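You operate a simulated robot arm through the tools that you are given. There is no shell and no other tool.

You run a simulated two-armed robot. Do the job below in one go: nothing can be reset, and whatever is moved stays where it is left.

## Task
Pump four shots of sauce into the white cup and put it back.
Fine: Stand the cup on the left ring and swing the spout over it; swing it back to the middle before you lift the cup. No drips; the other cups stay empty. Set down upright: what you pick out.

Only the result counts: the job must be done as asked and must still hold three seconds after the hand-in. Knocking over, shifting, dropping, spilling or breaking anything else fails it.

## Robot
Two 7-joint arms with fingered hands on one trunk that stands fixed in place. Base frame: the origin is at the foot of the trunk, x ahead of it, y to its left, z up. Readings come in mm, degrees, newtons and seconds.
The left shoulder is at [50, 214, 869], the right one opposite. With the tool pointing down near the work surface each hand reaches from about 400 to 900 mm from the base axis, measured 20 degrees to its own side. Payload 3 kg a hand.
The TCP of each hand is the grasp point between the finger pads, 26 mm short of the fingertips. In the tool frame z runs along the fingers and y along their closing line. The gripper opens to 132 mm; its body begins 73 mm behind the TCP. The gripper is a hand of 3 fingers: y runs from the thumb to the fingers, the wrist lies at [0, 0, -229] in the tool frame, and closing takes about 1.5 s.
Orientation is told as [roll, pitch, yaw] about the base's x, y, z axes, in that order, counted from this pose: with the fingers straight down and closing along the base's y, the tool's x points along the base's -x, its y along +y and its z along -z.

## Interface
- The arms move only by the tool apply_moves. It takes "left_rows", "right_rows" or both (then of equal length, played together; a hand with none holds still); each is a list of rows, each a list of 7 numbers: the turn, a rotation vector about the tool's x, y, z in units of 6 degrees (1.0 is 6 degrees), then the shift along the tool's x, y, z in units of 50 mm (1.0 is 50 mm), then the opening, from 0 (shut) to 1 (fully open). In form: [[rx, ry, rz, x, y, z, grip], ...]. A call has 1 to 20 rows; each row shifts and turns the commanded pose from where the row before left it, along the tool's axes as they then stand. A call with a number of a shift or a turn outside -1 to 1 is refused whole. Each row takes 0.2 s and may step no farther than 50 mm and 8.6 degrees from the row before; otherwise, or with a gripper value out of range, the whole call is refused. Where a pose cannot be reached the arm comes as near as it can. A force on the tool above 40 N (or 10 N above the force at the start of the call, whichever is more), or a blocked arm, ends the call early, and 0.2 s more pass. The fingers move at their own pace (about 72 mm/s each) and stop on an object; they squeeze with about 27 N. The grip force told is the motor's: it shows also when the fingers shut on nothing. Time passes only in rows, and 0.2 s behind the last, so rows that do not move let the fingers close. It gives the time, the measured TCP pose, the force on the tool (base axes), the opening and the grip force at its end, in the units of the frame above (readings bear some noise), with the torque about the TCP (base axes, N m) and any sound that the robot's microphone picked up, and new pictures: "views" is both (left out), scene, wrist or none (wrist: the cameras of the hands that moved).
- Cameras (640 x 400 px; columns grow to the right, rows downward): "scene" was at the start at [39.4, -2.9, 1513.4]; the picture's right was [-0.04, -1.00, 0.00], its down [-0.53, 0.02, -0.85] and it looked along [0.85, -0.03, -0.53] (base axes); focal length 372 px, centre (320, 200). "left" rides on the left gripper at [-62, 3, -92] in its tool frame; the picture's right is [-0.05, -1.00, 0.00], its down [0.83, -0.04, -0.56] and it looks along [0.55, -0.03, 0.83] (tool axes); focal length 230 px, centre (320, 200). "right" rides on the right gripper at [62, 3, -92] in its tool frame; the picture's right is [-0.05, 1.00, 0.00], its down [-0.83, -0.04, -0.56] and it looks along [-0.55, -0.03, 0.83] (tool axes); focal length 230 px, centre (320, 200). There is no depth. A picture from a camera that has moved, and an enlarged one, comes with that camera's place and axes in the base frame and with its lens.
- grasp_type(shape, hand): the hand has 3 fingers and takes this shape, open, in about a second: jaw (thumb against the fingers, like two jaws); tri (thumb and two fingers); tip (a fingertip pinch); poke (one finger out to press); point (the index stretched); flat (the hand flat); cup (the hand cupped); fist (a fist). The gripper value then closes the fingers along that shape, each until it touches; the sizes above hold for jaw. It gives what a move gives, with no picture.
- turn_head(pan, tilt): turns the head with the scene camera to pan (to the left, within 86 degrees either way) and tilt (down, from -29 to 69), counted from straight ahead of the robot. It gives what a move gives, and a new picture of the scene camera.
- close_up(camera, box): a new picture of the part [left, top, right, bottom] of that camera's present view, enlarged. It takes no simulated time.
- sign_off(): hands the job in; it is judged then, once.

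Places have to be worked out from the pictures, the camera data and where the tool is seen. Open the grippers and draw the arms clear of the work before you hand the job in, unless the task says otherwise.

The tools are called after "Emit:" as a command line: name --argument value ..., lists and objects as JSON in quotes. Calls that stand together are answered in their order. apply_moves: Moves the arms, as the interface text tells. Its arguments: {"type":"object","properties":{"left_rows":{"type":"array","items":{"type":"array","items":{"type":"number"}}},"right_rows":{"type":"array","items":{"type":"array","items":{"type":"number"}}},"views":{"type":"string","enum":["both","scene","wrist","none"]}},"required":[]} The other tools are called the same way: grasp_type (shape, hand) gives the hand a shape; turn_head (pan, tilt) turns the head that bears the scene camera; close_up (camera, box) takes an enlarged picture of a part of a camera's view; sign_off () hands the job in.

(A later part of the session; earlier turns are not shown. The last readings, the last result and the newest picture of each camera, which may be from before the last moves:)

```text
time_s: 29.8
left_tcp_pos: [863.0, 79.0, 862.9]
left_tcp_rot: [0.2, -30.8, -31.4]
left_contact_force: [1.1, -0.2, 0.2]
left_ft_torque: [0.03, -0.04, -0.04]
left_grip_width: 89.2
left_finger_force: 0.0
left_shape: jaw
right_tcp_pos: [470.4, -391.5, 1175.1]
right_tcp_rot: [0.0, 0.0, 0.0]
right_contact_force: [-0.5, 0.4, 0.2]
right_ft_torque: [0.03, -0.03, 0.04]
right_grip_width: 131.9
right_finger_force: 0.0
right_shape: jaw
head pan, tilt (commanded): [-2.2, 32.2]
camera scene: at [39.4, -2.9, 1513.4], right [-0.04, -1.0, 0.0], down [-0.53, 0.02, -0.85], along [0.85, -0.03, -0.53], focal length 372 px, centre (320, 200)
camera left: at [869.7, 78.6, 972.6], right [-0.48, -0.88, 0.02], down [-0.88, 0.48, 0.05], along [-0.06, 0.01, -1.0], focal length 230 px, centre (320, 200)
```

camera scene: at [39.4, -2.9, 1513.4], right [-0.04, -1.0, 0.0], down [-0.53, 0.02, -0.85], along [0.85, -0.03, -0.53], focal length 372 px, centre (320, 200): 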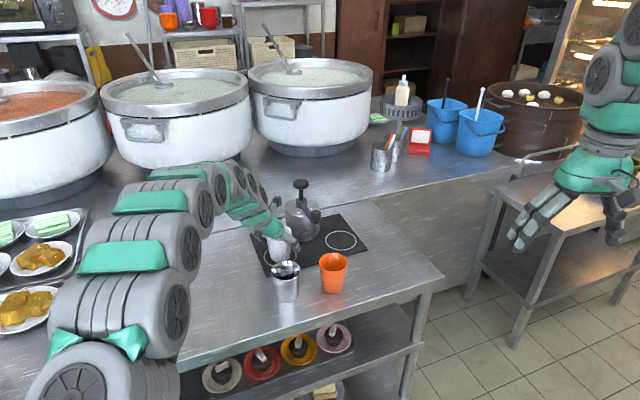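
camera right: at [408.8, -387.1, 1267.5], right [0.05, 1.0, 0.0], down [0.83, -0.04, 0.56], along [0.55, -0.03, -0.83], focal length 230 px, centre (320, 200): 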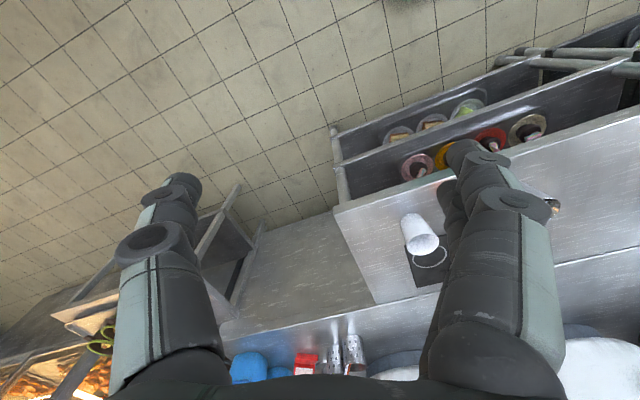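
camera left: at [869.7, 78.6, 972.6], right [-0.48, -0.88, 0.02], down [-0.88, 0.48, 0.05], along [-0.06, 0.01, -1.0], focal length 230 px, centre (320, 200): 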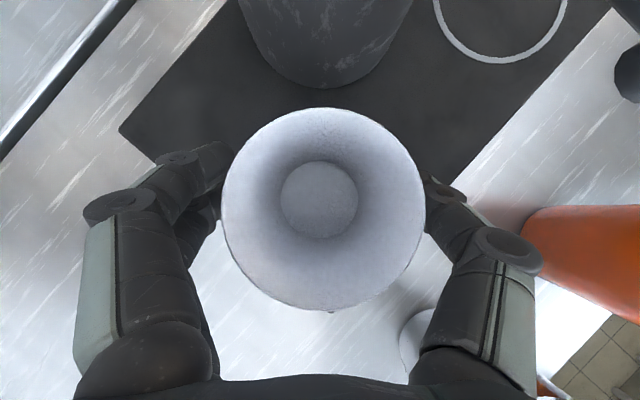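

The cup stands free at about (861, 79), inside the ring. I raise the left hand straight up, then retreat it to the left and pitch it level so its camera watches the pump.

Emit:
apply_moves --left_rows '[[0, 0, 0, -0.1, 0, -0.168, 0.68], [0, 0, 0, -0.2, 0, -0.336, 0.68], [0, 0, 0, -0.296, 0, -0.497, 0.68], [0, 0, 0, -0.296, 0, -0.497, 0.68], [0, 0, 0, -0.296, 0, -0.497, 0.68], [0, 0, 0, -0.296, 0, -0.497, 0.68], [0, 0, 0, -0.296, 0, -0.497, 0.68], [0, 0, 0, 0.646, 0.13, -0.574, 0.68], [0, 0, 0, 0.646, 0.13, -0.574, 0.68], [0, 0, 0, 0.646, 0.13, -0.574, 0.68], [0, 0, 0, 0.646, 0.13, -0.574, 0.68], [0, 0, 0, 0.646, 0.13, -0.574, 0.68], [0, 0, 0, 0.646, 0.13, -0.574, 0.68], [0, 0, 0, 0.646, 0.13, -0.574, 0.68], [0, 0, 0, 0.646, 0.13, -0.574, 0.68], [0, 0, 0, 0, 0, 0, 0.68]]' --views "both"

```text
time_s: 33.2
left_tcp_pos: [599.2, 298.6, 1102.8]
left_tcp_rot: [0.3, -30.7, -31.3]
left_contact_force: [0.7, 0.2, 0.6]
left_ft_torque: [0.01, 0.02, -0.01]
left_grip_width: 89.3
left_finger_force: 0.0
left_shape: jaw
right_tcp_pos: [469.7, -391.0, 1175.5]
right_tcp_rot: [0.0, -0.1, 0.0]
right_contact_force: [0.9, 0.9, 0.2]
right_ft_torque: [-0.01, 0.01, -0.03]
right_grip_width: 131.8
right_finger_force: 0.0
right_shape: jaw
head pan, tilt (commanded): [-2.2, 32.2]
camera scene: at [39.4, -2.8, 1513.4], right [-0.04, -1.0, 0.0], down [-0.53, 0.02, -0.85], along [0.85, -0.03, -0.53], focal length 372 px, centre (320, 200)
camera left: at [605.7, 297.8, 1212.8], right [-0.48, -0.88, 0.02], down [-0.88, 0.48, 0.05], along [-0.06, 0.01, -1.0], focal length 230 px, centre (320, 200)
```

scene: 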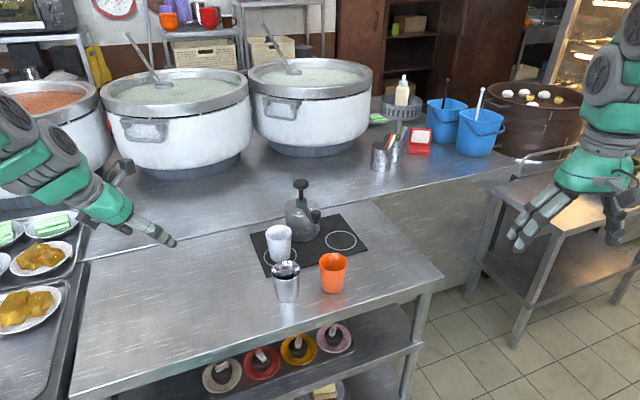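
left: 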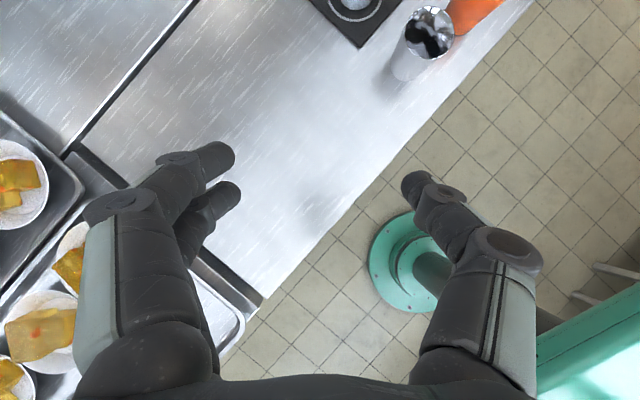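

The white cup stands upright on the left ring. Now I level the left hand into an observing pose, and yaw the right hand +20° with 45° forward tilt for the spout handle.

Emit:
apply_moves --left_rows '[[0, -1, 0, 0, 0, 0, 0.68], [0, -1, 0, 0, 0, 0, 0.68], [0, -1, 0, 0, 0, 0, 0.68], [0, -1, 0, 0, 0, 0, 0.68], [0, -1, 0, 0, 0, 0, 0.68], [0, -1, 0, 0, 0, 0, 0.68], [0, -1, 0, 0, 0, 0, 0.68], [0, -1, 0, 0, 0, 0, 0.68], [0, -1, 0, 0, 0, 0, 0.68], [0, 0, 0, 0, 0, 0, 0.68], [0, 0, 0, 0, 0, 0, 0.68], [0, 0, 0, 0, 0, 0, 0.68], [0, 0, 0, 0, 0, 0, 0.68]]' --right_rows '[[0, 0, -1, 0, 0, 0, 1], [0, 0, -1, 0, 0, 0, 1], [0, 0, -1, 0, 0, 0, 1], [0, 0, -0.33, 0, 0, 0, 1], [0, -1, 0, 0, 0, 0, 0.9], [0, -1, 0, 0, 0, 0, 0.8], [0, -1, 0, 0, 0, 0, 0.7], [0, -1, 0, 0, 0, 0, 0.6], [0, -1, 0, 0, 0, 0, 0.55], [0, -1, 0, 0, 0, 0, 0.55], [0, -1, 0, 0, 0, 0, 0.55], [0, -0.5, 0, 0, 0, 0, 0.55], [0, 0, 0, 0, 0, 0, 0.55]]' --views "both"

```text
time_s: 36.0
left_tcp_pos: [600.3, 298.7, 1103.2]
left_tcp_rot: [2.6, -84.7, -33.9]
left_contact_force: [-0.1, 0.0, 0.4]
left_ft_torque: [-0.03, -0.01, 0.04]
left_grip_width: 89.1
left_finger_force: 0.0
left_shape: jaw
right_tcp_pos: [470.5, -391.9, 1175.4]
right_tcp_rot: [0.1, -45.1, 20.0]
right_contact_force: [0.1, 1.1, 0.2]
right_ft_torque: [-0.03, 0.01, -0.01]
right_grip_width: 73.2
right_finger_force: 0.1
right_shape: jaw
head pan, tilt (commanded): [-2.2, 32.2]
camera scene: at [39.4, -2.9, 1513.4], right [-0.04, -1.0, 0.0], down [-0.53, 0.02, -0.85], along [0.85, -0.03, -0.53], focal length 372 px, centre (320, 200)
camera right: at [367.8, -424.7, 1196.1], right [-0.31, 0.95, 0.04], down [0.2, 0.03, 0.98], along [0.93, 0.31, -0.19], focal length 230 px, centre (320, 200)
camera left: at [527.1, 345.6, 1171.6], right [-0.51, -0.86, 0.05], down [-0.56, 0.29, -0.78], along [0.65, -0.42, -0.63], focal length 230 px, centre (320, 200)
```

scene: 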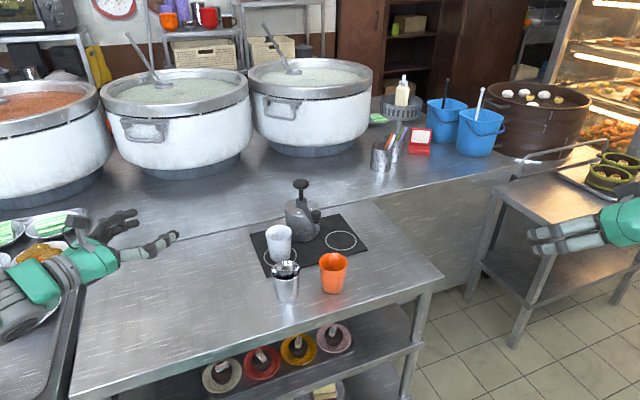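
right: 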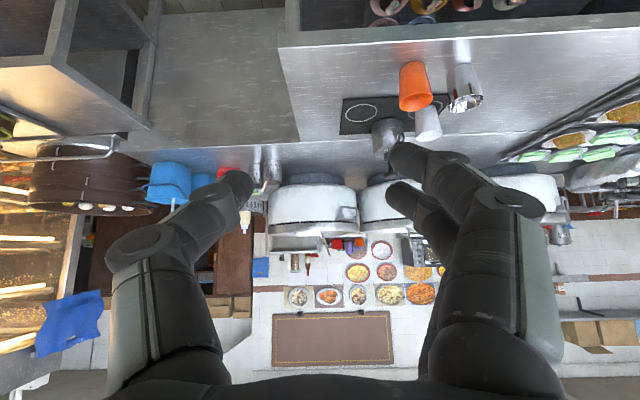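
left: 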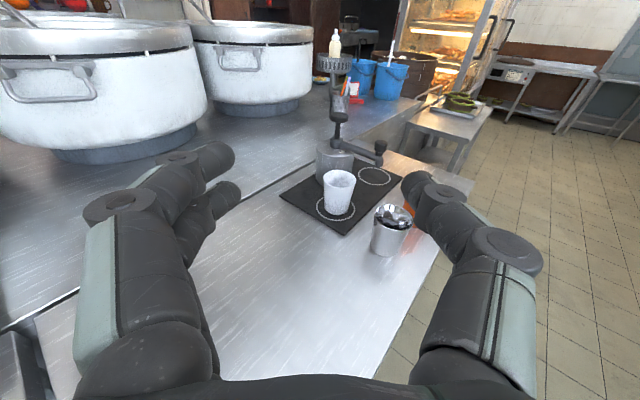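

The left wrist now gives a fine side view. I zoom on the pump, spout and cup to check heights.

Emit:
close_up --camera "left" --box '[270, 90, 420, 240]'

Emit:
close_up --camera "scene" --box '[245, 175, 365, 285]'

```text
2.67 times, centred on (345, 165) of left
camera zoom: at [527.1, 345.6, 1171.6], right [-0.51, -0.86, 0.05], down [-0.56, 0.29, -0.78], along [0.65, -0.42, -0.63], focal length 614 px, centre (253, 293)
```

zoom: 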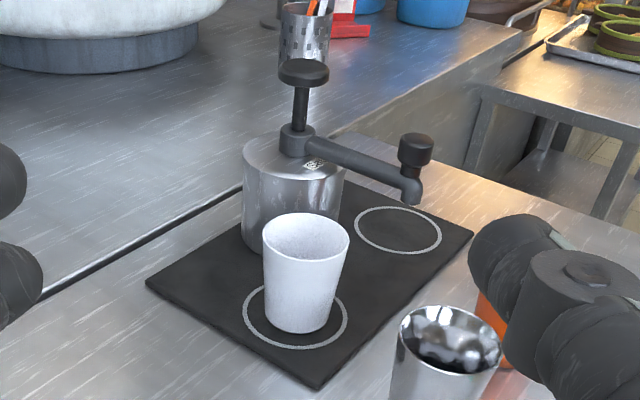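

```text
3.64 times, centred on (305, 230) of scene
camera zoom: at [39.4, -2.9, 1513.4], right [-0.04, -1.0, 0.0], down [-0.53, 0.02, -0.85], along [0.85, -0.03, -0.53], focal length 1351 px, centre (374, 91)
```

zoom: 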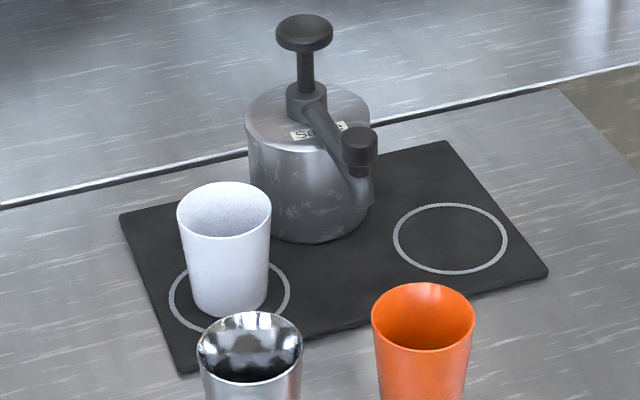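

The cup is well inside the ring. I bring the right hand to a point 100 mm short of the spout handle along its tool axis.

Emit:
apply_moves --right_rows '[[0, 0, 0, -0.331, 0.393, 0.708, 0.55], [0, 0, 0, -0.331, 0.393, 0.708, 0.55], [0, 0, 0, -0.331, 0.393, 0.708, 0.55], [0, 0, 0, -0.331, 0.393, 0.708, 0.55], [0, 0, 0, -0.331, 0.393, 0.708, 0.55], [0, 0, 0, -0.331, 0.393, 0.708, 0.55], [0, 0, 0, -0.331, 0.393, 0.708, 0.55], [0, 0, 0, -0.331, 0.393, 0.708, 0.55], [0, 0, 0, -0.331, 0.393, 0.708, 0.55], [0, 0, 0, -0.331, 0.393, 0.708, 0.55], [0, 0, 0, -0.331, 0.393, 0.708, 0.55], [0, 0, 0, 0, 0, 0, 0.55]]' --views "both"

Emit:
close_up --camera "left" --box '[270, 60, 460, 240]'

```text
time_s: 38.6
left_tcp_pos: [600.2, 298.8, 1102.7]
left_tcp_rot: [2.9, -84.7, -33.8]
left_contact_force: [0.2, -0.3, 0.7]
left_ft_torque: [0.02, 0.01, -0.01]
left_grip_width: 89.3
left_finger_force: 0.0
left_shape: jaw
right_tcp_pos: [776.1, -49.4, 1028.8]
right_tcp_rot: [0.0, -45.0, 19.9]
right_contact_force: [-0.5, 0.4, -0.3]
right_ft_torque: [0.01, 0.02, 0.0]
right_grip_width: 72.8
right_finger_force: 0.1
right_shape: jaw
head pan, tilt (commanded): [-2.2, 32.2]
camera scene: at [39.4, -2.8, 1513.4], right [-0.04, -1.0, 0.0], down [-0.53, 0.02, -0.85], along [0.85, -0.03, -0.53], focal length 372 px, centre (320, 200)
camera right: at [673.8, -82.0, 1050.6], right [-0.31, 0.95, 0.04], down [0.2, 0.03, 0.98], along [0.93, 0.31, -0.2], focal length 230 px, centre (320, 200)
```

scene: 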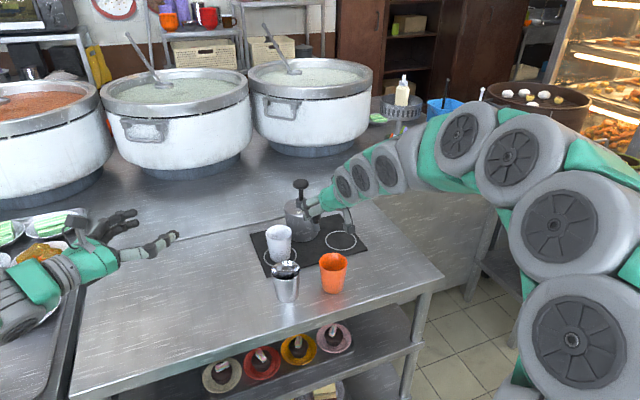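
right: 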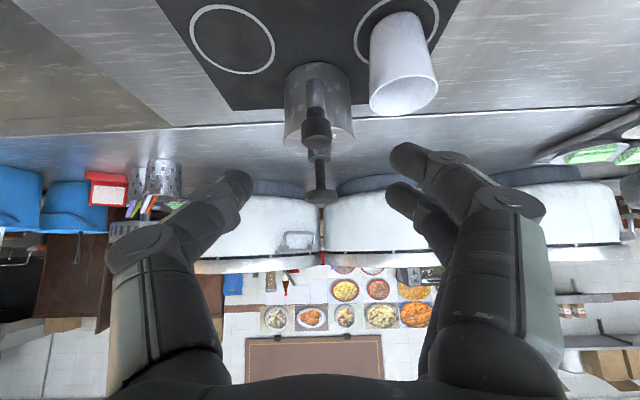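

```text
2.22 times, centred on (365, 150) of left
camera zoom: at [527.2, 345.7, 1171.6], right [-0.51, -0.86, 0.05], down [-0.56, 0.29, -0.78], along [0.65, -0.42, -0.63], focal length 511 px, centre (220, 311)
```

zoom: 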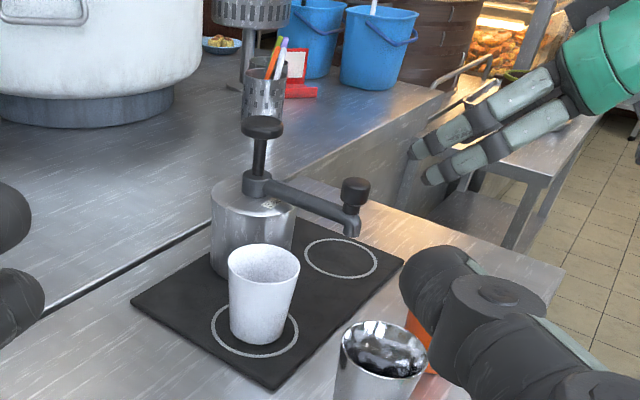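

The handle appears in the right wrist view at (316, 130), right where a point 110 mm beyond the TCP should be. I zoom once to confirm the fit between the fingers.

Emit:
close_up --camera "right" --box '[220, 50, 440, 230]'

```text
2.22 times, centred on (330, 140) of right
camera zoom: at [673.8, -82.0, 1050.6], right [-0.31, 0.95, 0.04], down [0.2, 0.03, 0.98], along [0.93, 0.31, -0.2], focal length 511 px, centre (298, 333)
```

zoom: 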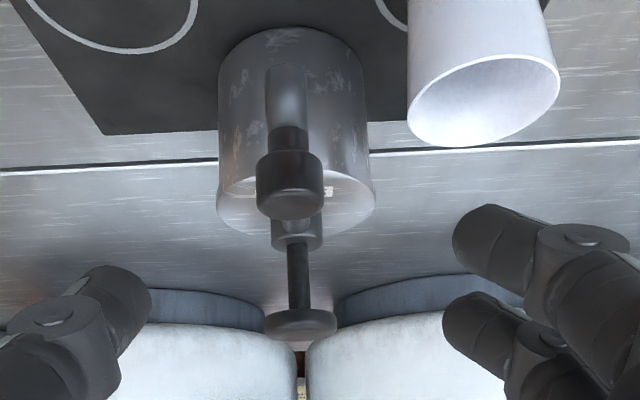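

The handle lies 3 mm to the thumb side and about 105 mm ahead. I advance 95 mm along the tool axis with open fingers so they straddle the handle.

Emit:
apply_moves --right_rows '[[0, 0, 0, 0, -0.015, 0.475, 0.55], [0, 0, 0, 0, -0.015, 0.475, 0.55], [0, 0, 0, 0, -0.015, 0.475, 0.55], [0, 0, 0, 0, -0.015, 0.475, 0.55], [0, 0, 0, 0, 0, 0, 0.55]]' --views "both"

Emit:
close_up --camera "left" --box '[270, 60, 460, 240]'

```text
time_s: 39.8
left_tcp_pos: [599.3, 298.3, 1102.1]
left_tcp_rot: [2.8, -84.6, -33.9]
left_contact_force: [-0.2, 0.6, -0.4]
left_ft_torque: [-0.01, -0.01, -0.01]
left_grip_width: 89.3
left_finger_force: 0.0
left_shape: jaw
right_tcp_pos: [841.3, -27.9, 960.6]
right_tcp_rot: [0.0, -45.0, 20.1]
right_contact_force: [-0.1, -0.1, -0.5]
right_ft_torque: [-0.01, -0.03, 0.0]
right_grip_width: 73.2
right_finger_force: 0.0
right_shape: jaw
head pan, tilt (commanded): [-2.2, 32.2]
camera scene: at [39.4, -2.9, 1513.4], right [-0.04, -1.0, 0.0], down [-0.53, 0.02, -0.85], along [0.85, -0.03, -0.53], focal length 372 px, centre (320, 200)
camera right: at [737.7, -62.6, 982.4], right [-0.31, 0.95, 0.04], down [0.2, 0.03, 0.98], along [0.93, 0.31, -0.2], focal length 230 px, centre (320, 200)
```

scene: 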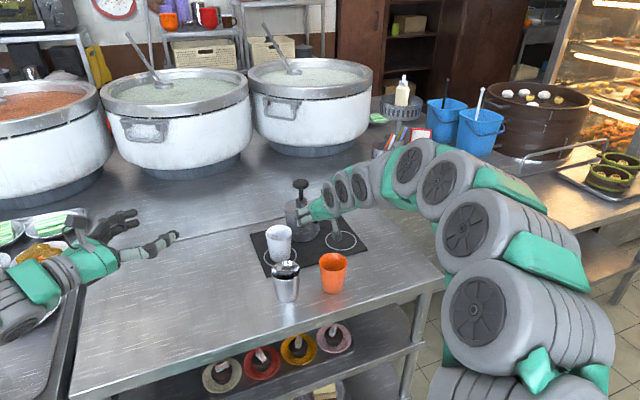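
right: 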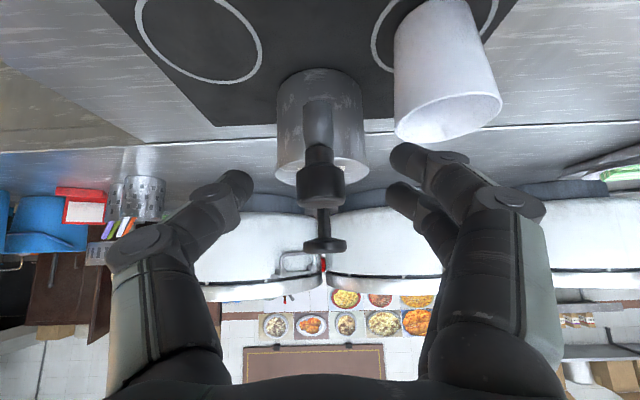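

```text
2.22 times, centred on (365, 150) of left
camera zoom: at [527.1, 345.6, 1171.6], right [-0.51, -0.86, 0.05], down [-0.56, 0.29, -0.78], along [0.65, -0.42, -0.63], focal length 511 px, centre (220, 311)
```

zoom: 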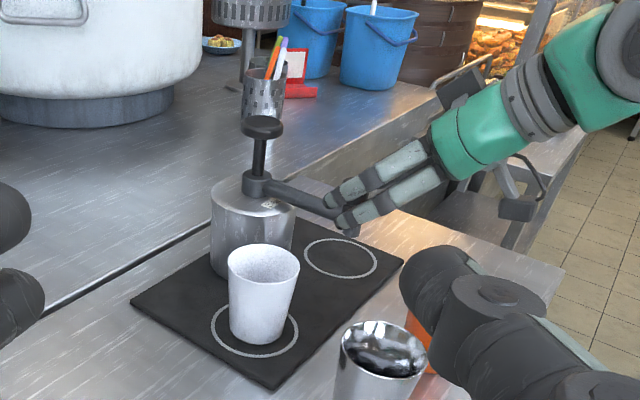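

The fingers straddle the handle. I zoom both views to judge depth before narrowing the fingers.

Emit:
close_up --camera "right" --box '[230, 110, 430, 270]'

Emit:
close_up --camera "left" --box '[350, 120, 410, 170]'

Emit:
close_up --camera "scene" --box '[280, 170, 360, 240]'

```text
2.50 times, centred on (330, 190) of right
camera zoom: at [737.7, -62.6, 982.4], right [-0.31, 0.95, 0.04], down [0.2, 0.03, 0.98], along [0.93, 0.31, -0.2], focal length 575 px, centre (295, 225)
```

zoom: 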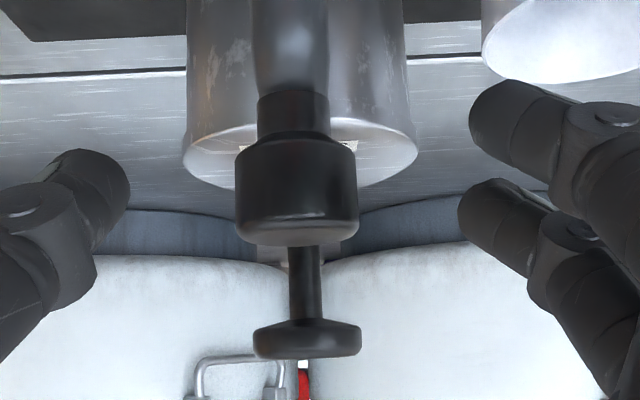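

```text
8.00 times, centred on (380, 145) of left
camera zoom: at [527.1, 345.6, 1171.6], right [-0.51, -0.86, 0.05], down [-0.56, 0.29, -0.78], along [0.65, -0.42, -0.63], focal length 1841 px, centre (-160, 640)
```

zoom: 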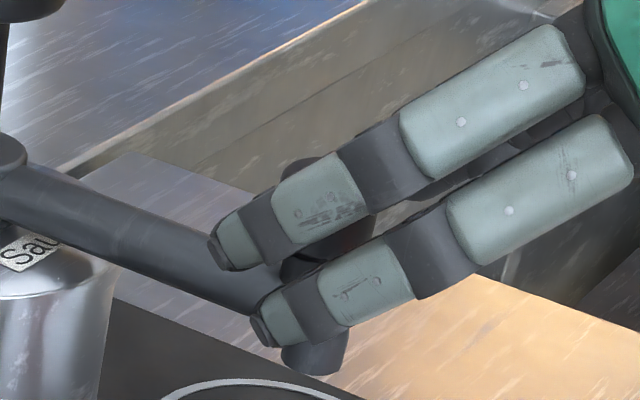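

```text
5.71 times, centred on (320, 205) of scene
camera zoom: at [39.4, -2.9, 1513.4], right [-0.04, -1.0, 0.0], down [-0.53, 0.02, -0.85], along [0.85, -0.03, -0.53], focal length 2123 px, centre (320, 171)
```

zoom: 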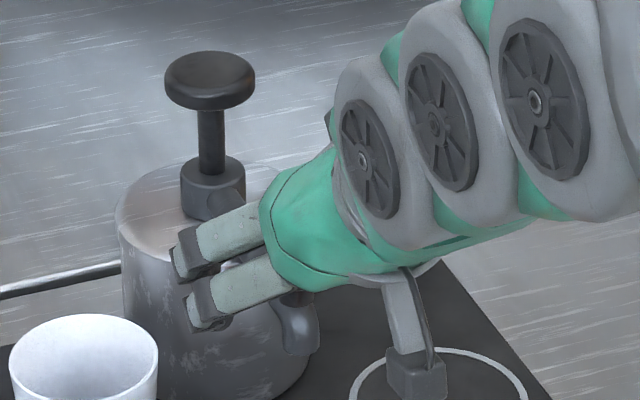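

The knob sits about 18 mm beyond the TCP, centred sideways. I go 6 mm deeper and narrow the fingers to a loose cage of about 37 mm around the 27 mm knob.

Emit:
apply_moves --right_rows '[[0, 0, 0, 0, 0, 0.12, 0.5], [0, 0, 0, 0, 0, 0, 0.42], [0, 0, 0, 0, 0, 0, 0.35], [0, 0, 0, 0, 0, 0, 0.29], [0, 0, 0, 0, 0, 0, 0.29]]' --views "wrist"

Emit:
close_up --camera "right" --box '[230, 110, 430, 270]'

Emit:
close_up --camera "left" --box '[340, 110, 420, 180]'

```text
time_s: 41.0
left_tcp_pos: [598.9, 299.4, 1102.0]
left_tcp_rot: [2.7, -84.7, -33.8]
left_contact_force: [0.0, -0.1, -0.2]
left_ft_torque: [0.0, 0.01, -0.04]
left_grip_width: 89.3
left_finger_force: 0.0
left_shape: jaw
right_tcp_pos: [845.1, -27.9, 957.7]
right_tcp_rot: [0.0, -45.0, 20.1]
right_contact_force: [0.0, 0.7, 0.5]
right_ft_torque: [0.04, -0.03, -0.03]
right_grip_width: 38.9
right_finger_force: 0.0
right_shape: jaw
head pan, tilt (commanded): [-2.2, 32.2]
camera right: at [741.7, -61.5, 978.3], right [-0.31, 0.95, 0.04], down [0.2, 0.03, 0.98], along [0.93, 0.31, -0.2], focal length 230 px, centre (320, 200)
```

right: 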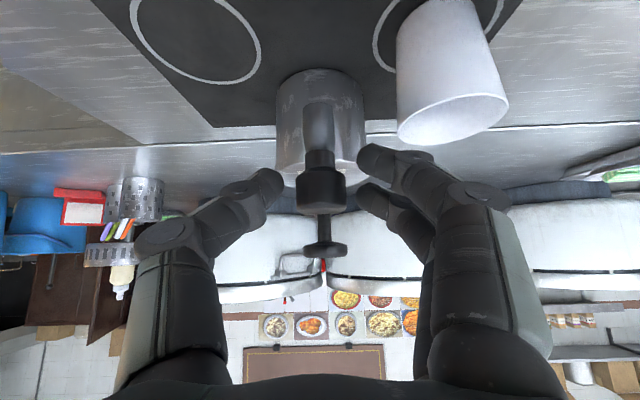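

```text
2.50 times, centred on (330, 190) of right
camera zoom: at [741.7, -61.5, 978.3], right [-0.31, 0.95, 0.04], down [0.2, 0.03, 0.98], along [0.93, 0.31, -0.2], focal length 575 px, centre (295, 225)
```

zoom: 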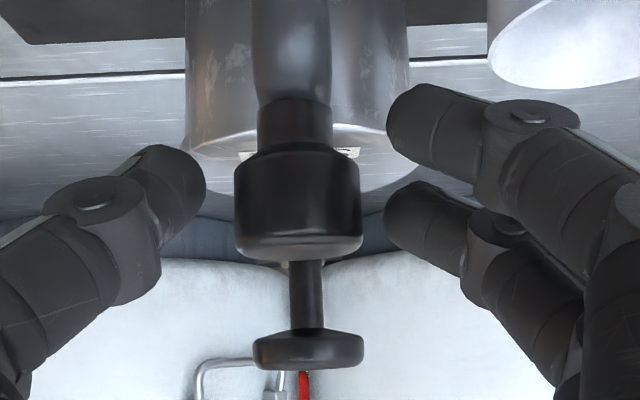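

```text
5.71 times, centred on (380, 145) of left
camera zoom: at [527.2, 345.6, 1171.6], right [-0.51, -0.86, 0.05], down [-0.56, 0.29, -0.78], along [0.65, -0.42, -0.63], focal length 1315 px, centre (-23, 514)
```

zoom: 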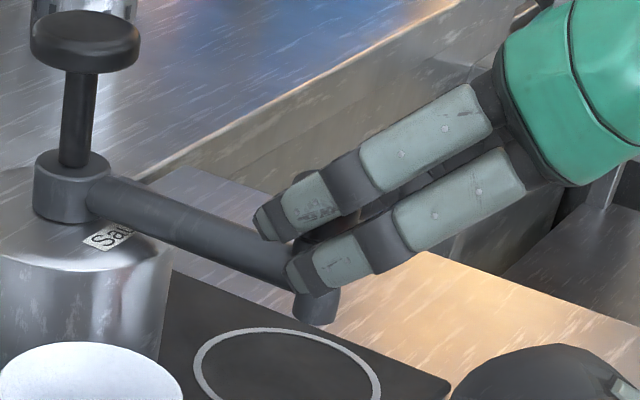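

The cage is set with a 5–7 mm gap each side. I begin the swing along the arc (radius about 115 about (962, 16.5)), slowly and for about half the way.

Emit:
apply_moves --right_rows '[[0, 0, 0, -0.004, 0.129, 0.004, 0.29], [0, 0, 0, -0.004, 0.129, 0.004, 0.29], [0, 0, 0, -0.013, 0.127, 0.013, 0.29], [0, 0, 0, -0.013, 0.127, 0.013, 0.29], [0.7071, 0, 0.7071, 0, 0, 0, 0.29], [0, 0, 0, -0.0145, 0.127, 0.0145, 0.29], [0, 0, 0, -0.0145, 0.127, 0.0145, 0.29], [0, 0, 0, -0.0245, 0.123, 0.0245, 0.29], [0, 0, 0, -0.0245, 0.123, 0.0245, 0.29], [0, 0, 0, 0, 0, 0, 0.29]]' --views "both"

Emit:
close_up --camera "left" --box '[290, 90, 420, 220]'

Emit:
close_up --camera "right" --box '[230, 110, 430, 270]'

```text
time_s: 43.2
left_tcp_pos: [599.7, 298.4, 1102.5]
left_tcp_rot: [2.7, -84.8, -33.9]
left_contact_force: [-0.1, 0.1, -0.1]
left_ft_torque: [0.0, -0.01, 0.01]
left_grip_width: 89.5
left_finger_force: 0.0
left_shape: jaw
right_tcp_pos: [838.4, 22.5, 955.4]
right_tcp_rot: [0.0, -45.1, 13.9]
right_contact_force: [0.2, 0.2, 0.5]
right_ft_torque: [-0.02, -0.01, 0.04]
right_grip_width: 38.7
right_finger_force: 0.0
right_shape: jaw
head pan, tilt (commanded): [-2.2, 32.2]
camera scene: at [39.4, -2.9, 1513.4], right [-0.04, -1.0, 0.0], down [-0.53, 0.02, -0.85], along [0.85, -0.03, -0.53], focal length 372 px, centre (320, 200)
camera right: at [732.3, 0.0, 978.3], right [-0.21, 0.98, 0.04], down [0.2, 0.0, 0.98], along [0.96, 0.21, -0.2], focal length 230 px, centre (320, 200)
```

scene: 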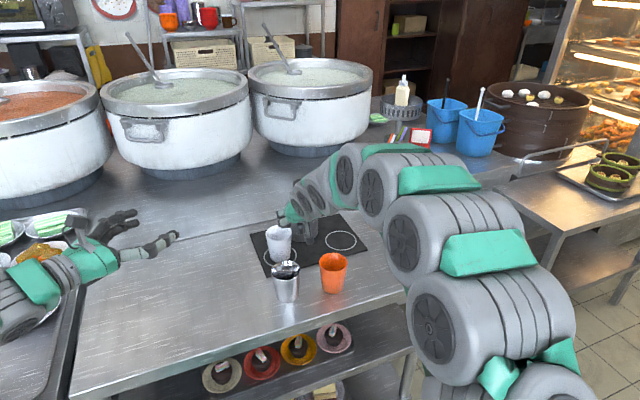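
right: 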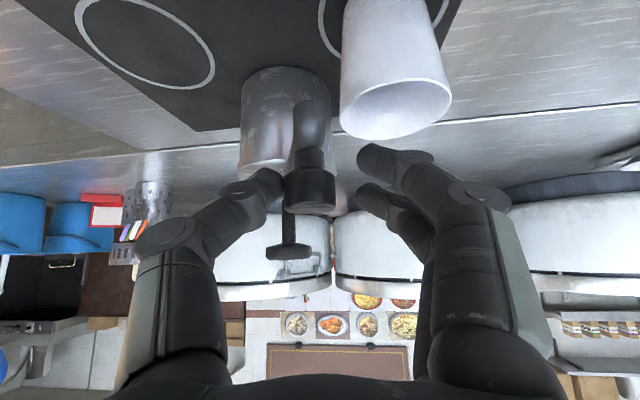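

```text
3.08 times, centred on (355, 155) of left
camera zoom: at [527.2, 345.6, 1171.6], right [-0.51, -0.86, 0.05], down [-0.56, 0.29, -0.78], along [0.65, -0.42, -0.63], focal length 708 px, centre (212, 338)
```

zoom: 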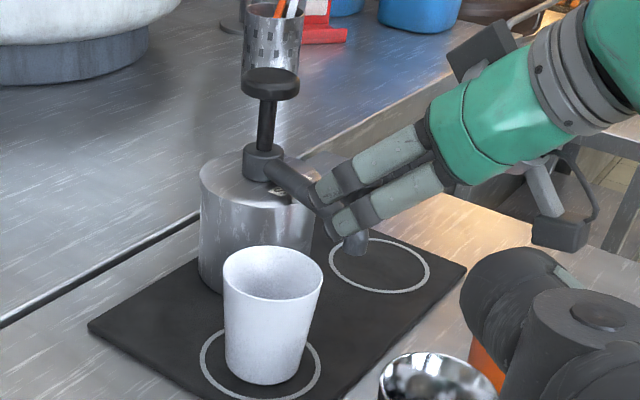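

```text
2.50 times, centred on (330, 190) of right
camera zoom: at [732.3, 0.0, 978.3], right [-0.21, 0.98, 0.04], down [0.2, 0.0, 0.98], along [0.96, 0.21, -0.2], focal length 575 px, centre (295, 225)
```

zoom: 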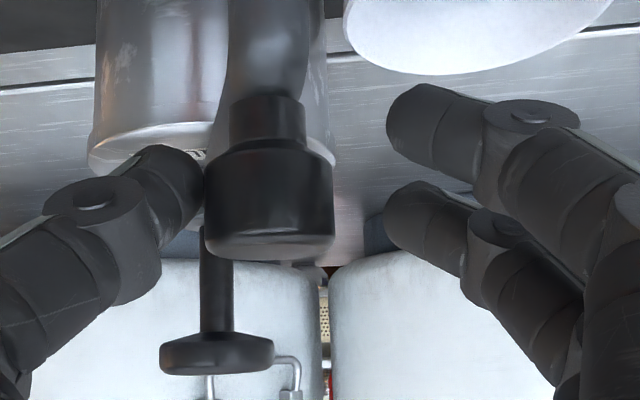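

The thumb is pushing the handle and the spout swings smoothly with almost no force. I continue the rest of the arc toward the cup.

Emit:
apply_moves --right_rows '[[0.7071, 0, 0.7071, 0, 0, 0, 0.29], [0, 0, 0, -0.025, 0.1245, 0.025, 0.29], [0, 0, 0, -0.025, 0.1245, 0.025, 0.29], [0, 0, 0, -0.034, 0.1185, 0.034, 0.29], [0, 0, 0, -0.034, 0.1185, 0.034, 0.29], [0.7071, 0, 0.7071, 0, 0, 0, 0.29], [0, 0, 0, -0.0355, 0.1195, 0.0355, 0.29], [0, 0, 0, -0.0355, 0.1195, 0.0355, 0.29], [0, 0, 0, -0.044, 0.112, 0.044, 0.29], [0, 0, 0, 0, 0, 0, 0.29]]' --views "both"

Emit:
close_up --camera "left" --box '[290, 90, 420, 220]'

Emit:
close_up --camera "right" --box '[230, 90, 430, 250]'

```text
time_s: 45.4
left_tcp_pos: [600.7, 297.8, 1102.7]
left_tcp_rot: [2.8, -84.7, -33.8]
left_contact_force: [0.5, 0.7, 0.6]
left_ft_torque: [0.01, 0.0, -0.02]
left_grip_width: 89.6
left_finger_force: 0.1
left_shape: jaw
right_tcp_pos: [850.0, 66.1, 957.1]
right_tcp_rot: [0.0, -45.0, 2.1]
right_contact_force: [-0.5, 0.0, 0.6]
right_ft_torque: [-0.01, 0.02, 0.02]
right_grip_width: 38.8
right_finger_force: 0.1
right_shape: jaw
head pan, tilt (commanded): [-2.2, 32.2]
camera scene: at [39.4, -2.9, 1513.4], right [-0.04, -1.0, 0.0], down [-0.53, 0.02, -0.85], along [0.85, -0.03, -0.53], focal length 372 px, centre (320, 200)
camera right: at [741.8, 66.2, 978.3], right [0.0, 1.0, 0.04], down [0.2, -0.04, 0.98], along [0.98, 0.01, -0.2], focal length 230 px, centre (320, 200)
```

scene: 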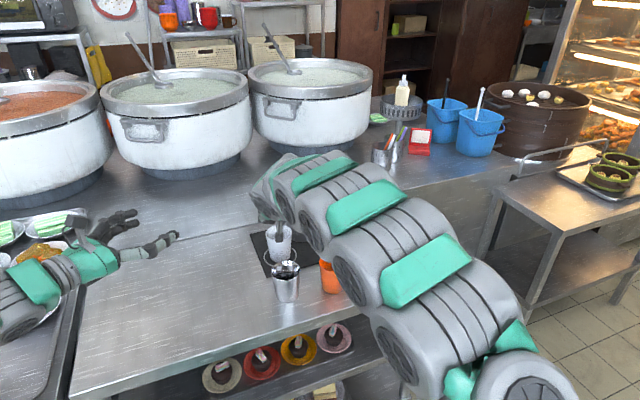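
right: 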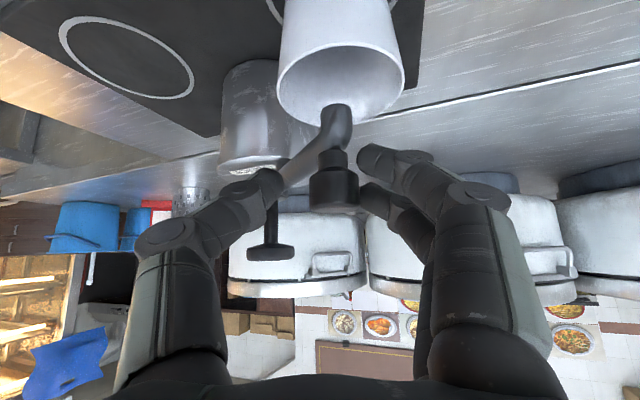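

```text
3.08 times, centred on (355, 155) of left
camera zoom: at [527.1, 345.6, 1171.6], right [-0.51, -0.86, 0.05], down [-0.56, 0.29, -0.78], along [0.65, -0.42, -0.63], focal length 708 px, centre (212, 338)
```

zoom: 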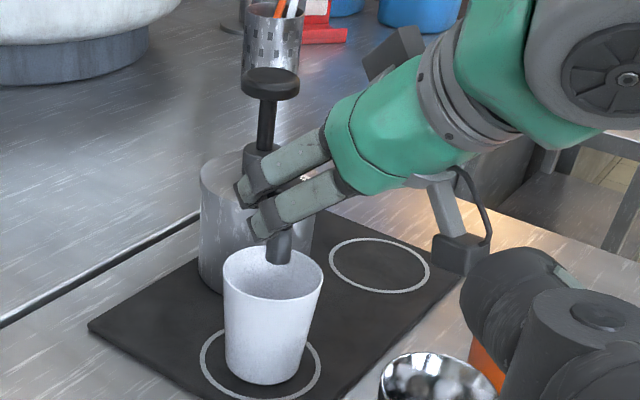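

```text
2.50 times, centred on (330, 170) of right
camera zoom: at [741.8, 66.2, 978.3], right [0.0, 1.0, 0.04], down [0.2, -0.04, 0.98], along [0.98, 0.01, -0.2], focal length 575 px, centre (295, 275)
```

zoom: 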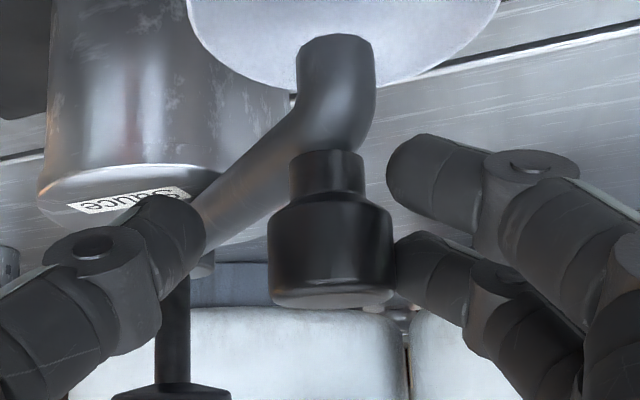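

The spout outlet is over the cup at about θ=150°, with cup centre at 148°. I nudge it about 3° further to centre it.

Emit:
apply_moves --right_rows '[[0, 0, 0, -0.02, 0.045, 0.02, 0.29], [0, 0, 0, -0.02, 0.045, 0.02, 0.29], [0, 0, 0, 0, 0, 0, 0.29]]' --views "none"

Emit:
close_up --camera "left" --box '[290, 90, 420, 220]'

Emit:
close_up --camera "right" --box '[230, 50, 430, 210]'

```text
time_s: 46.2
left_tcp_pos: [599.8, 298.8, 1101.3]
left_tcp_rot: [2.7, -84.7, -33.9]
left_contact_force: [0.6, -0.2, 0.8]
left_ft_torque: [0.02, -0.05, -0.01]
left_grip_width: 89.6
left_finger_force: 0.0
left_shape: jaw
right_tcp_pos: [853.8, 69.7, 956.2]
right_tcp_rot: [0.0, -45.0, 2.0]
right_contact_force: [-0.8, -0.9, 0.6]
right_ft_torque: [0.02, -0.02, 0.02]
right_grip_width: 38.6
right_finger_force: 0.0
right_shape: jaw
head pan, tilt (commanded): [-2.2, 32.2]
```

```text
3.08 times, centred on (355, 155) of left
camera zoom: at [527.2, 345.6, 1171.6], right [-0.51, -0.86, 0.05], down [-0.56, 0.29, -0.78], along [0.65, -0.42, -0.63], focal length 708 px, centre (212, 338)
```

zoom: 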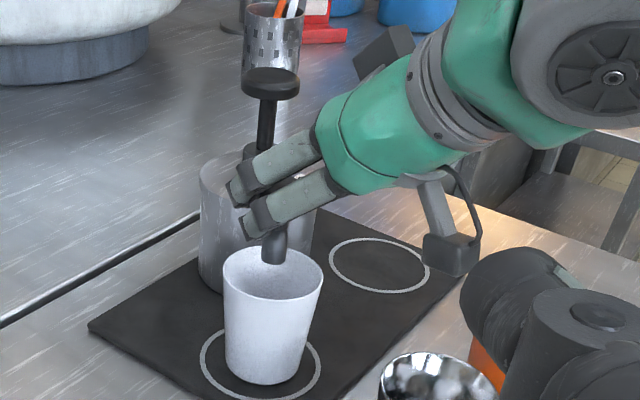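

```text
2.50 times, centred on (330, 130) of right
camera zoom: at [744.4, 70.5, 978.4], right [0.0, 1.0, 0.04], down [0.2, -0.04, 0.98], along [0.98, 0.01, -0.2], focal length 575 px, centre (295, 375)
```

zoom: 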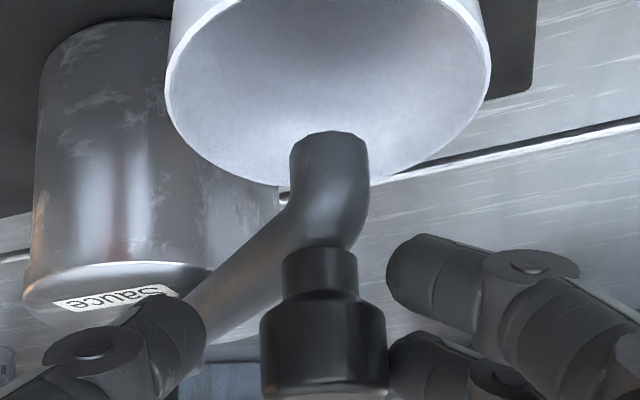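

The outlet now sits centred over the cup. I open the fingers and back the right hand straight out along its tool axis.

Emit:
apply_moves --right_rows '[[0, 0, 0, 0, 0, 0, 0.35], [0, 0, 0, 0, 0, 0, 0.45], [0, 0, 0, 0, 0, 0, 0.55], [0, 0, 0, 0, 0, 0, 0.55], [0, 0, 0, 0, 0, -0.3, 0.55], [0, 0, 0, 0, 0, -0.6, 0.55], [0, 0, 0, 0, 0, -0.8, 0.55], [0, 0, 0, 0, 0, -0.8, 0.55], [0, 0, 0, 0, 0, -0.8, 0.55], [0, 0, 0, 0, 0, 0, 0.55]]' --views "both"

Emit:
close_up --camera "left" --box '[270, 80, 430, 220]'

```text
time_s: 48.4
left_tcp_pos: [598.9, 298.8, 1104.3]
left_tcp_rot: [2.6, -84.7, -33.8]
left_contact_force: [0.1, 0.7, 0.5]
left_ft_torque: [0.01, -0.02, 0.01]
left_grip_width: 89.5
left_finger_force: 0.1
left_shape: jaw
right_tcp_pos: [736.3, 66.2, 1072.4]
right_tcp_rot: [-0.1, -45.0, 2.0]
right_contact_force: [-0.6, -0.1, 0.3]
right_ft_torque: [-0.02, -0.01, 0.01]
right_grip_width: 71.8
right_finger_force: 0.2
right_shape: jaw
head pan, tilt (commanded): [-2.2, 32.2]
camera scene: at [39.4, -2.9, 1513.4], right [-0.04, -1.0, 0.0], down [-0.53, 0.02, -0.85], along [0.85, -0.03, -0.53], focal length 372 px, centre (320, 200)
camera right: at [627.5, 66.2, 1095.2], right [0.0, 1.0, 0.04], down [0.2, -0.04, 0.98], along [0.98, 0.01, -0.2], focal length 230 px, centre (320, 200)
```

scene: 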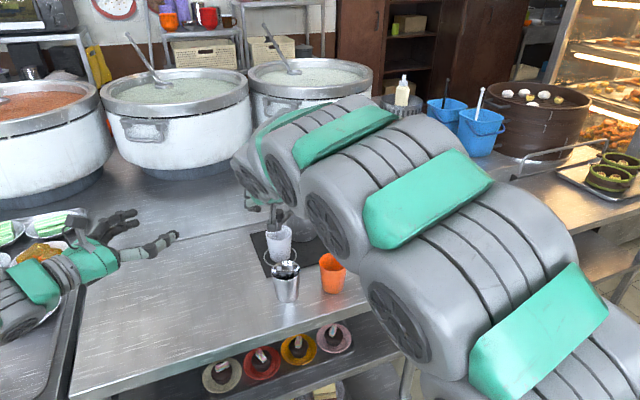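
right: 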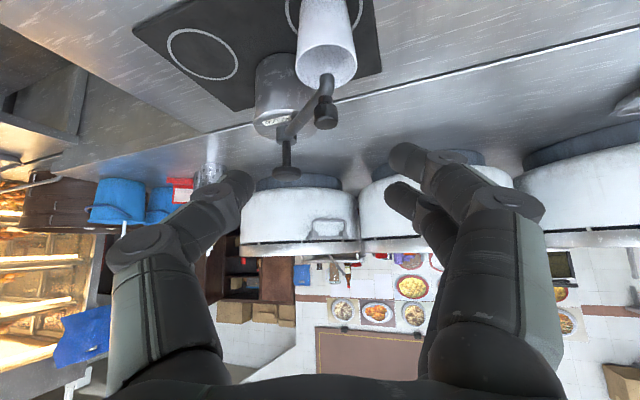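

```text
2.86 times, centred on (350, 150) of left
camera zoom: at [527.1, 345.6, 1171.6], right [-0.51, -0.86, 0.05], down [-0.56, 0.29, -0.78], along [0.65, -0.42, -0.63], focal length 657 px, centre (234, 343)
```

zoom: 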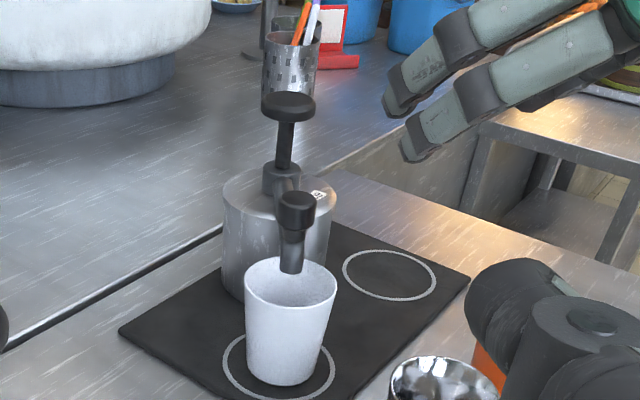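

The spout stays put with its outlet over the cup. Now I give the right hand the poke shape and look at the finger's position.

Emit:
grasp_type --shape "poke" --hand "right"

Emit:
close_up --camera "left" --box '[270, 0, 590, 220]'

Emit:
close_up --camera "right" --box '[0, 0, 640, 400]'

```text
time_s: 49.3
left_tcp_pos: [599.7, 299.5, 1103.7]
left_tcp_rot: [2.7, -84.7, -34.0]
left_contact_force: [-1.1, -0.3, 0.3]
left_ft_torque: [-0.03, -0.03, 0.01]
left_grip_width: 89.5
left_finger_force: 0.0
left_shape: jaw
right_tcp_pos: [736.2, 65.8, 1073.7]
right_tcp_rot: [0.1, -45.0, 1.9]
right_contact_force: [-0.1, 0.6, 0.0]
right_ft_torque: [-0.01, -0.03, -0.02]
right_grip_width: 0.0
right_finger_force: 0.0
right_shape: poke
head pan, tilt (commanded): [-2.2, 32.2]
```

```text
1.82 times, centred on (430, 110) of left
camera zoom: at [527.1, 345.6, 1171.6], right [-0.51, -0.86, 0.05], down [-0.56, 0.29, -0.78], along [0.65, -0.42, -0.63], focal length 418 px, centre (120, 364)
```

zoom: 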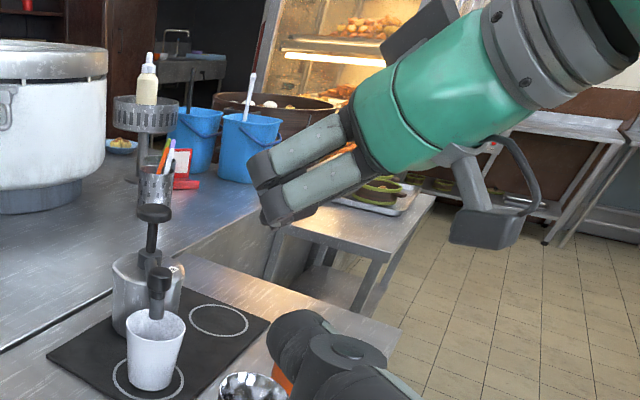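

```text
1.00 times, centred on (320, 200) of right (not enlarged: the box is as wide or as high as the picture)
camera zoom: at [627.7, 66.2, 1095.3], right [0.0, 1.0, 0.04], down [0.2, -0.04, 0.98], along [0.98, 0.01, -0.2], focal length 230 px, centre (320, 200)
```

zoom: 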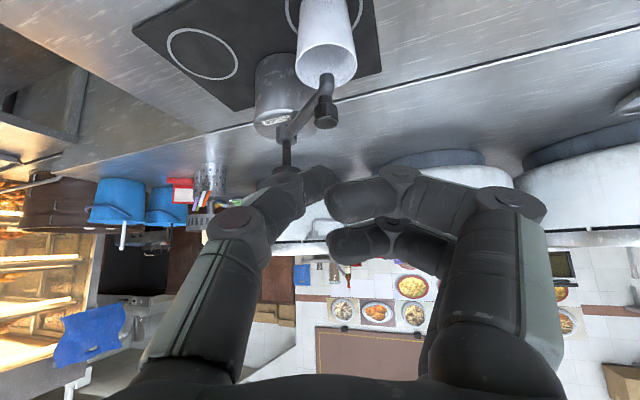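

In poke shape the thumb is stretched with its tip on the tool axis about 25 mm beyond the TCP, and the two fingers are curled behind. I turn the hand to yaw 8°, pitch -51° and move the thumb tip to hover about 20 mm above the plunger knob.

Emit:
apply_moves --right_rows '[[-0.7071, 0, -0.7071, 0, 0, 0, 1], [0, -1, 0, 0, 0, 0, 1], [0, 0, 0, -0.29, -0.274, 0.612, 1], [0, 0, 0, -0.29, -0.274, 0.612, 1], [0, 0, 0, -0.29, -0.274, 0.612, 1], [0, 0, 0, -0.29, -0.274, 0.612, 1], [0, 0, 0, -0.29, -0.274, 0.612, 1], [0, 0, 0, 0, 0, 0, 1]]' --views "both"

Emit:
close_up --camera "left" --box '[270, 50, 430, 170]'

```text
time_s: 51.1
left_tcp_pos: [599.0, 298.7, 1101.7]
left_tcp_rot: [2.8, -84.7, -34.0]
left_contact_force: [0.0, -1.0, -0.3]
left_ft_torque: [0.0, 0.0, 0.0]
left_grip_width: 89.3
left_finger_force: 0.1
left_shape: jaw
right_tcp_pos: [908.5, 20.9, 1034.3]
right_tcp_rot: [0.0, -50.9, 7.9]
right_contact_force: [0.0, 0.1, -0.3]
right_ft_torque: [-0.02, 0.03, 0.02]
right_grip_width: 0.1
right_finger_force: 0.0
right_shape: poke
head pan, tilt (commanded): [-2.2, 32.2]
camera scene: at [39.4, -2.9, 1513.4], right [-0.04, -1.0, 0.0], down [-0.53, 0.02, -0.85], along [0.85, -0.03, -0.53], focal length 372 px, centre (320, 200)
camera right: at [799.5, 9.6, 1044.3], right [-0.11, 0.99, 0.04], down [0.1, -0.03, 0.99], along [0.99, 0.11, -0.09], focal length 230 px, centre (320, 200)
```

scene: 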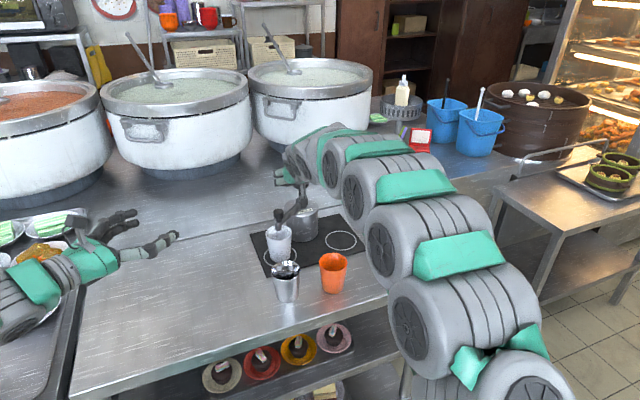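
right: 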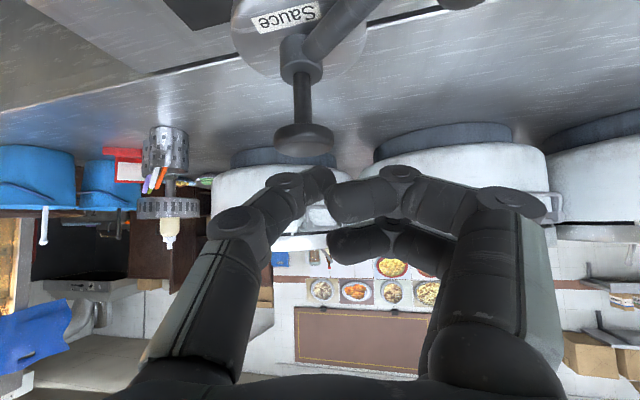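

```text
3.33 times, centred on (350, 110) of left
camera zoom: at [527.2, 345.6, 1171.6], right [-0.51, -0.86, 0.05], down [-0.56, 0.29, -0.78], along [0.65, -0.42, -0.63], focal length 767 px, centre (220, 500)
```

zoom: 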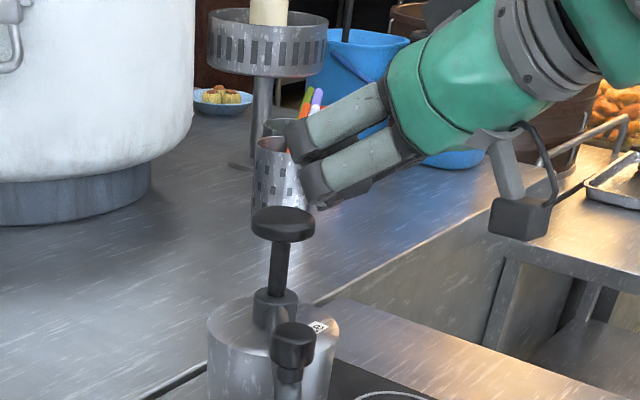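

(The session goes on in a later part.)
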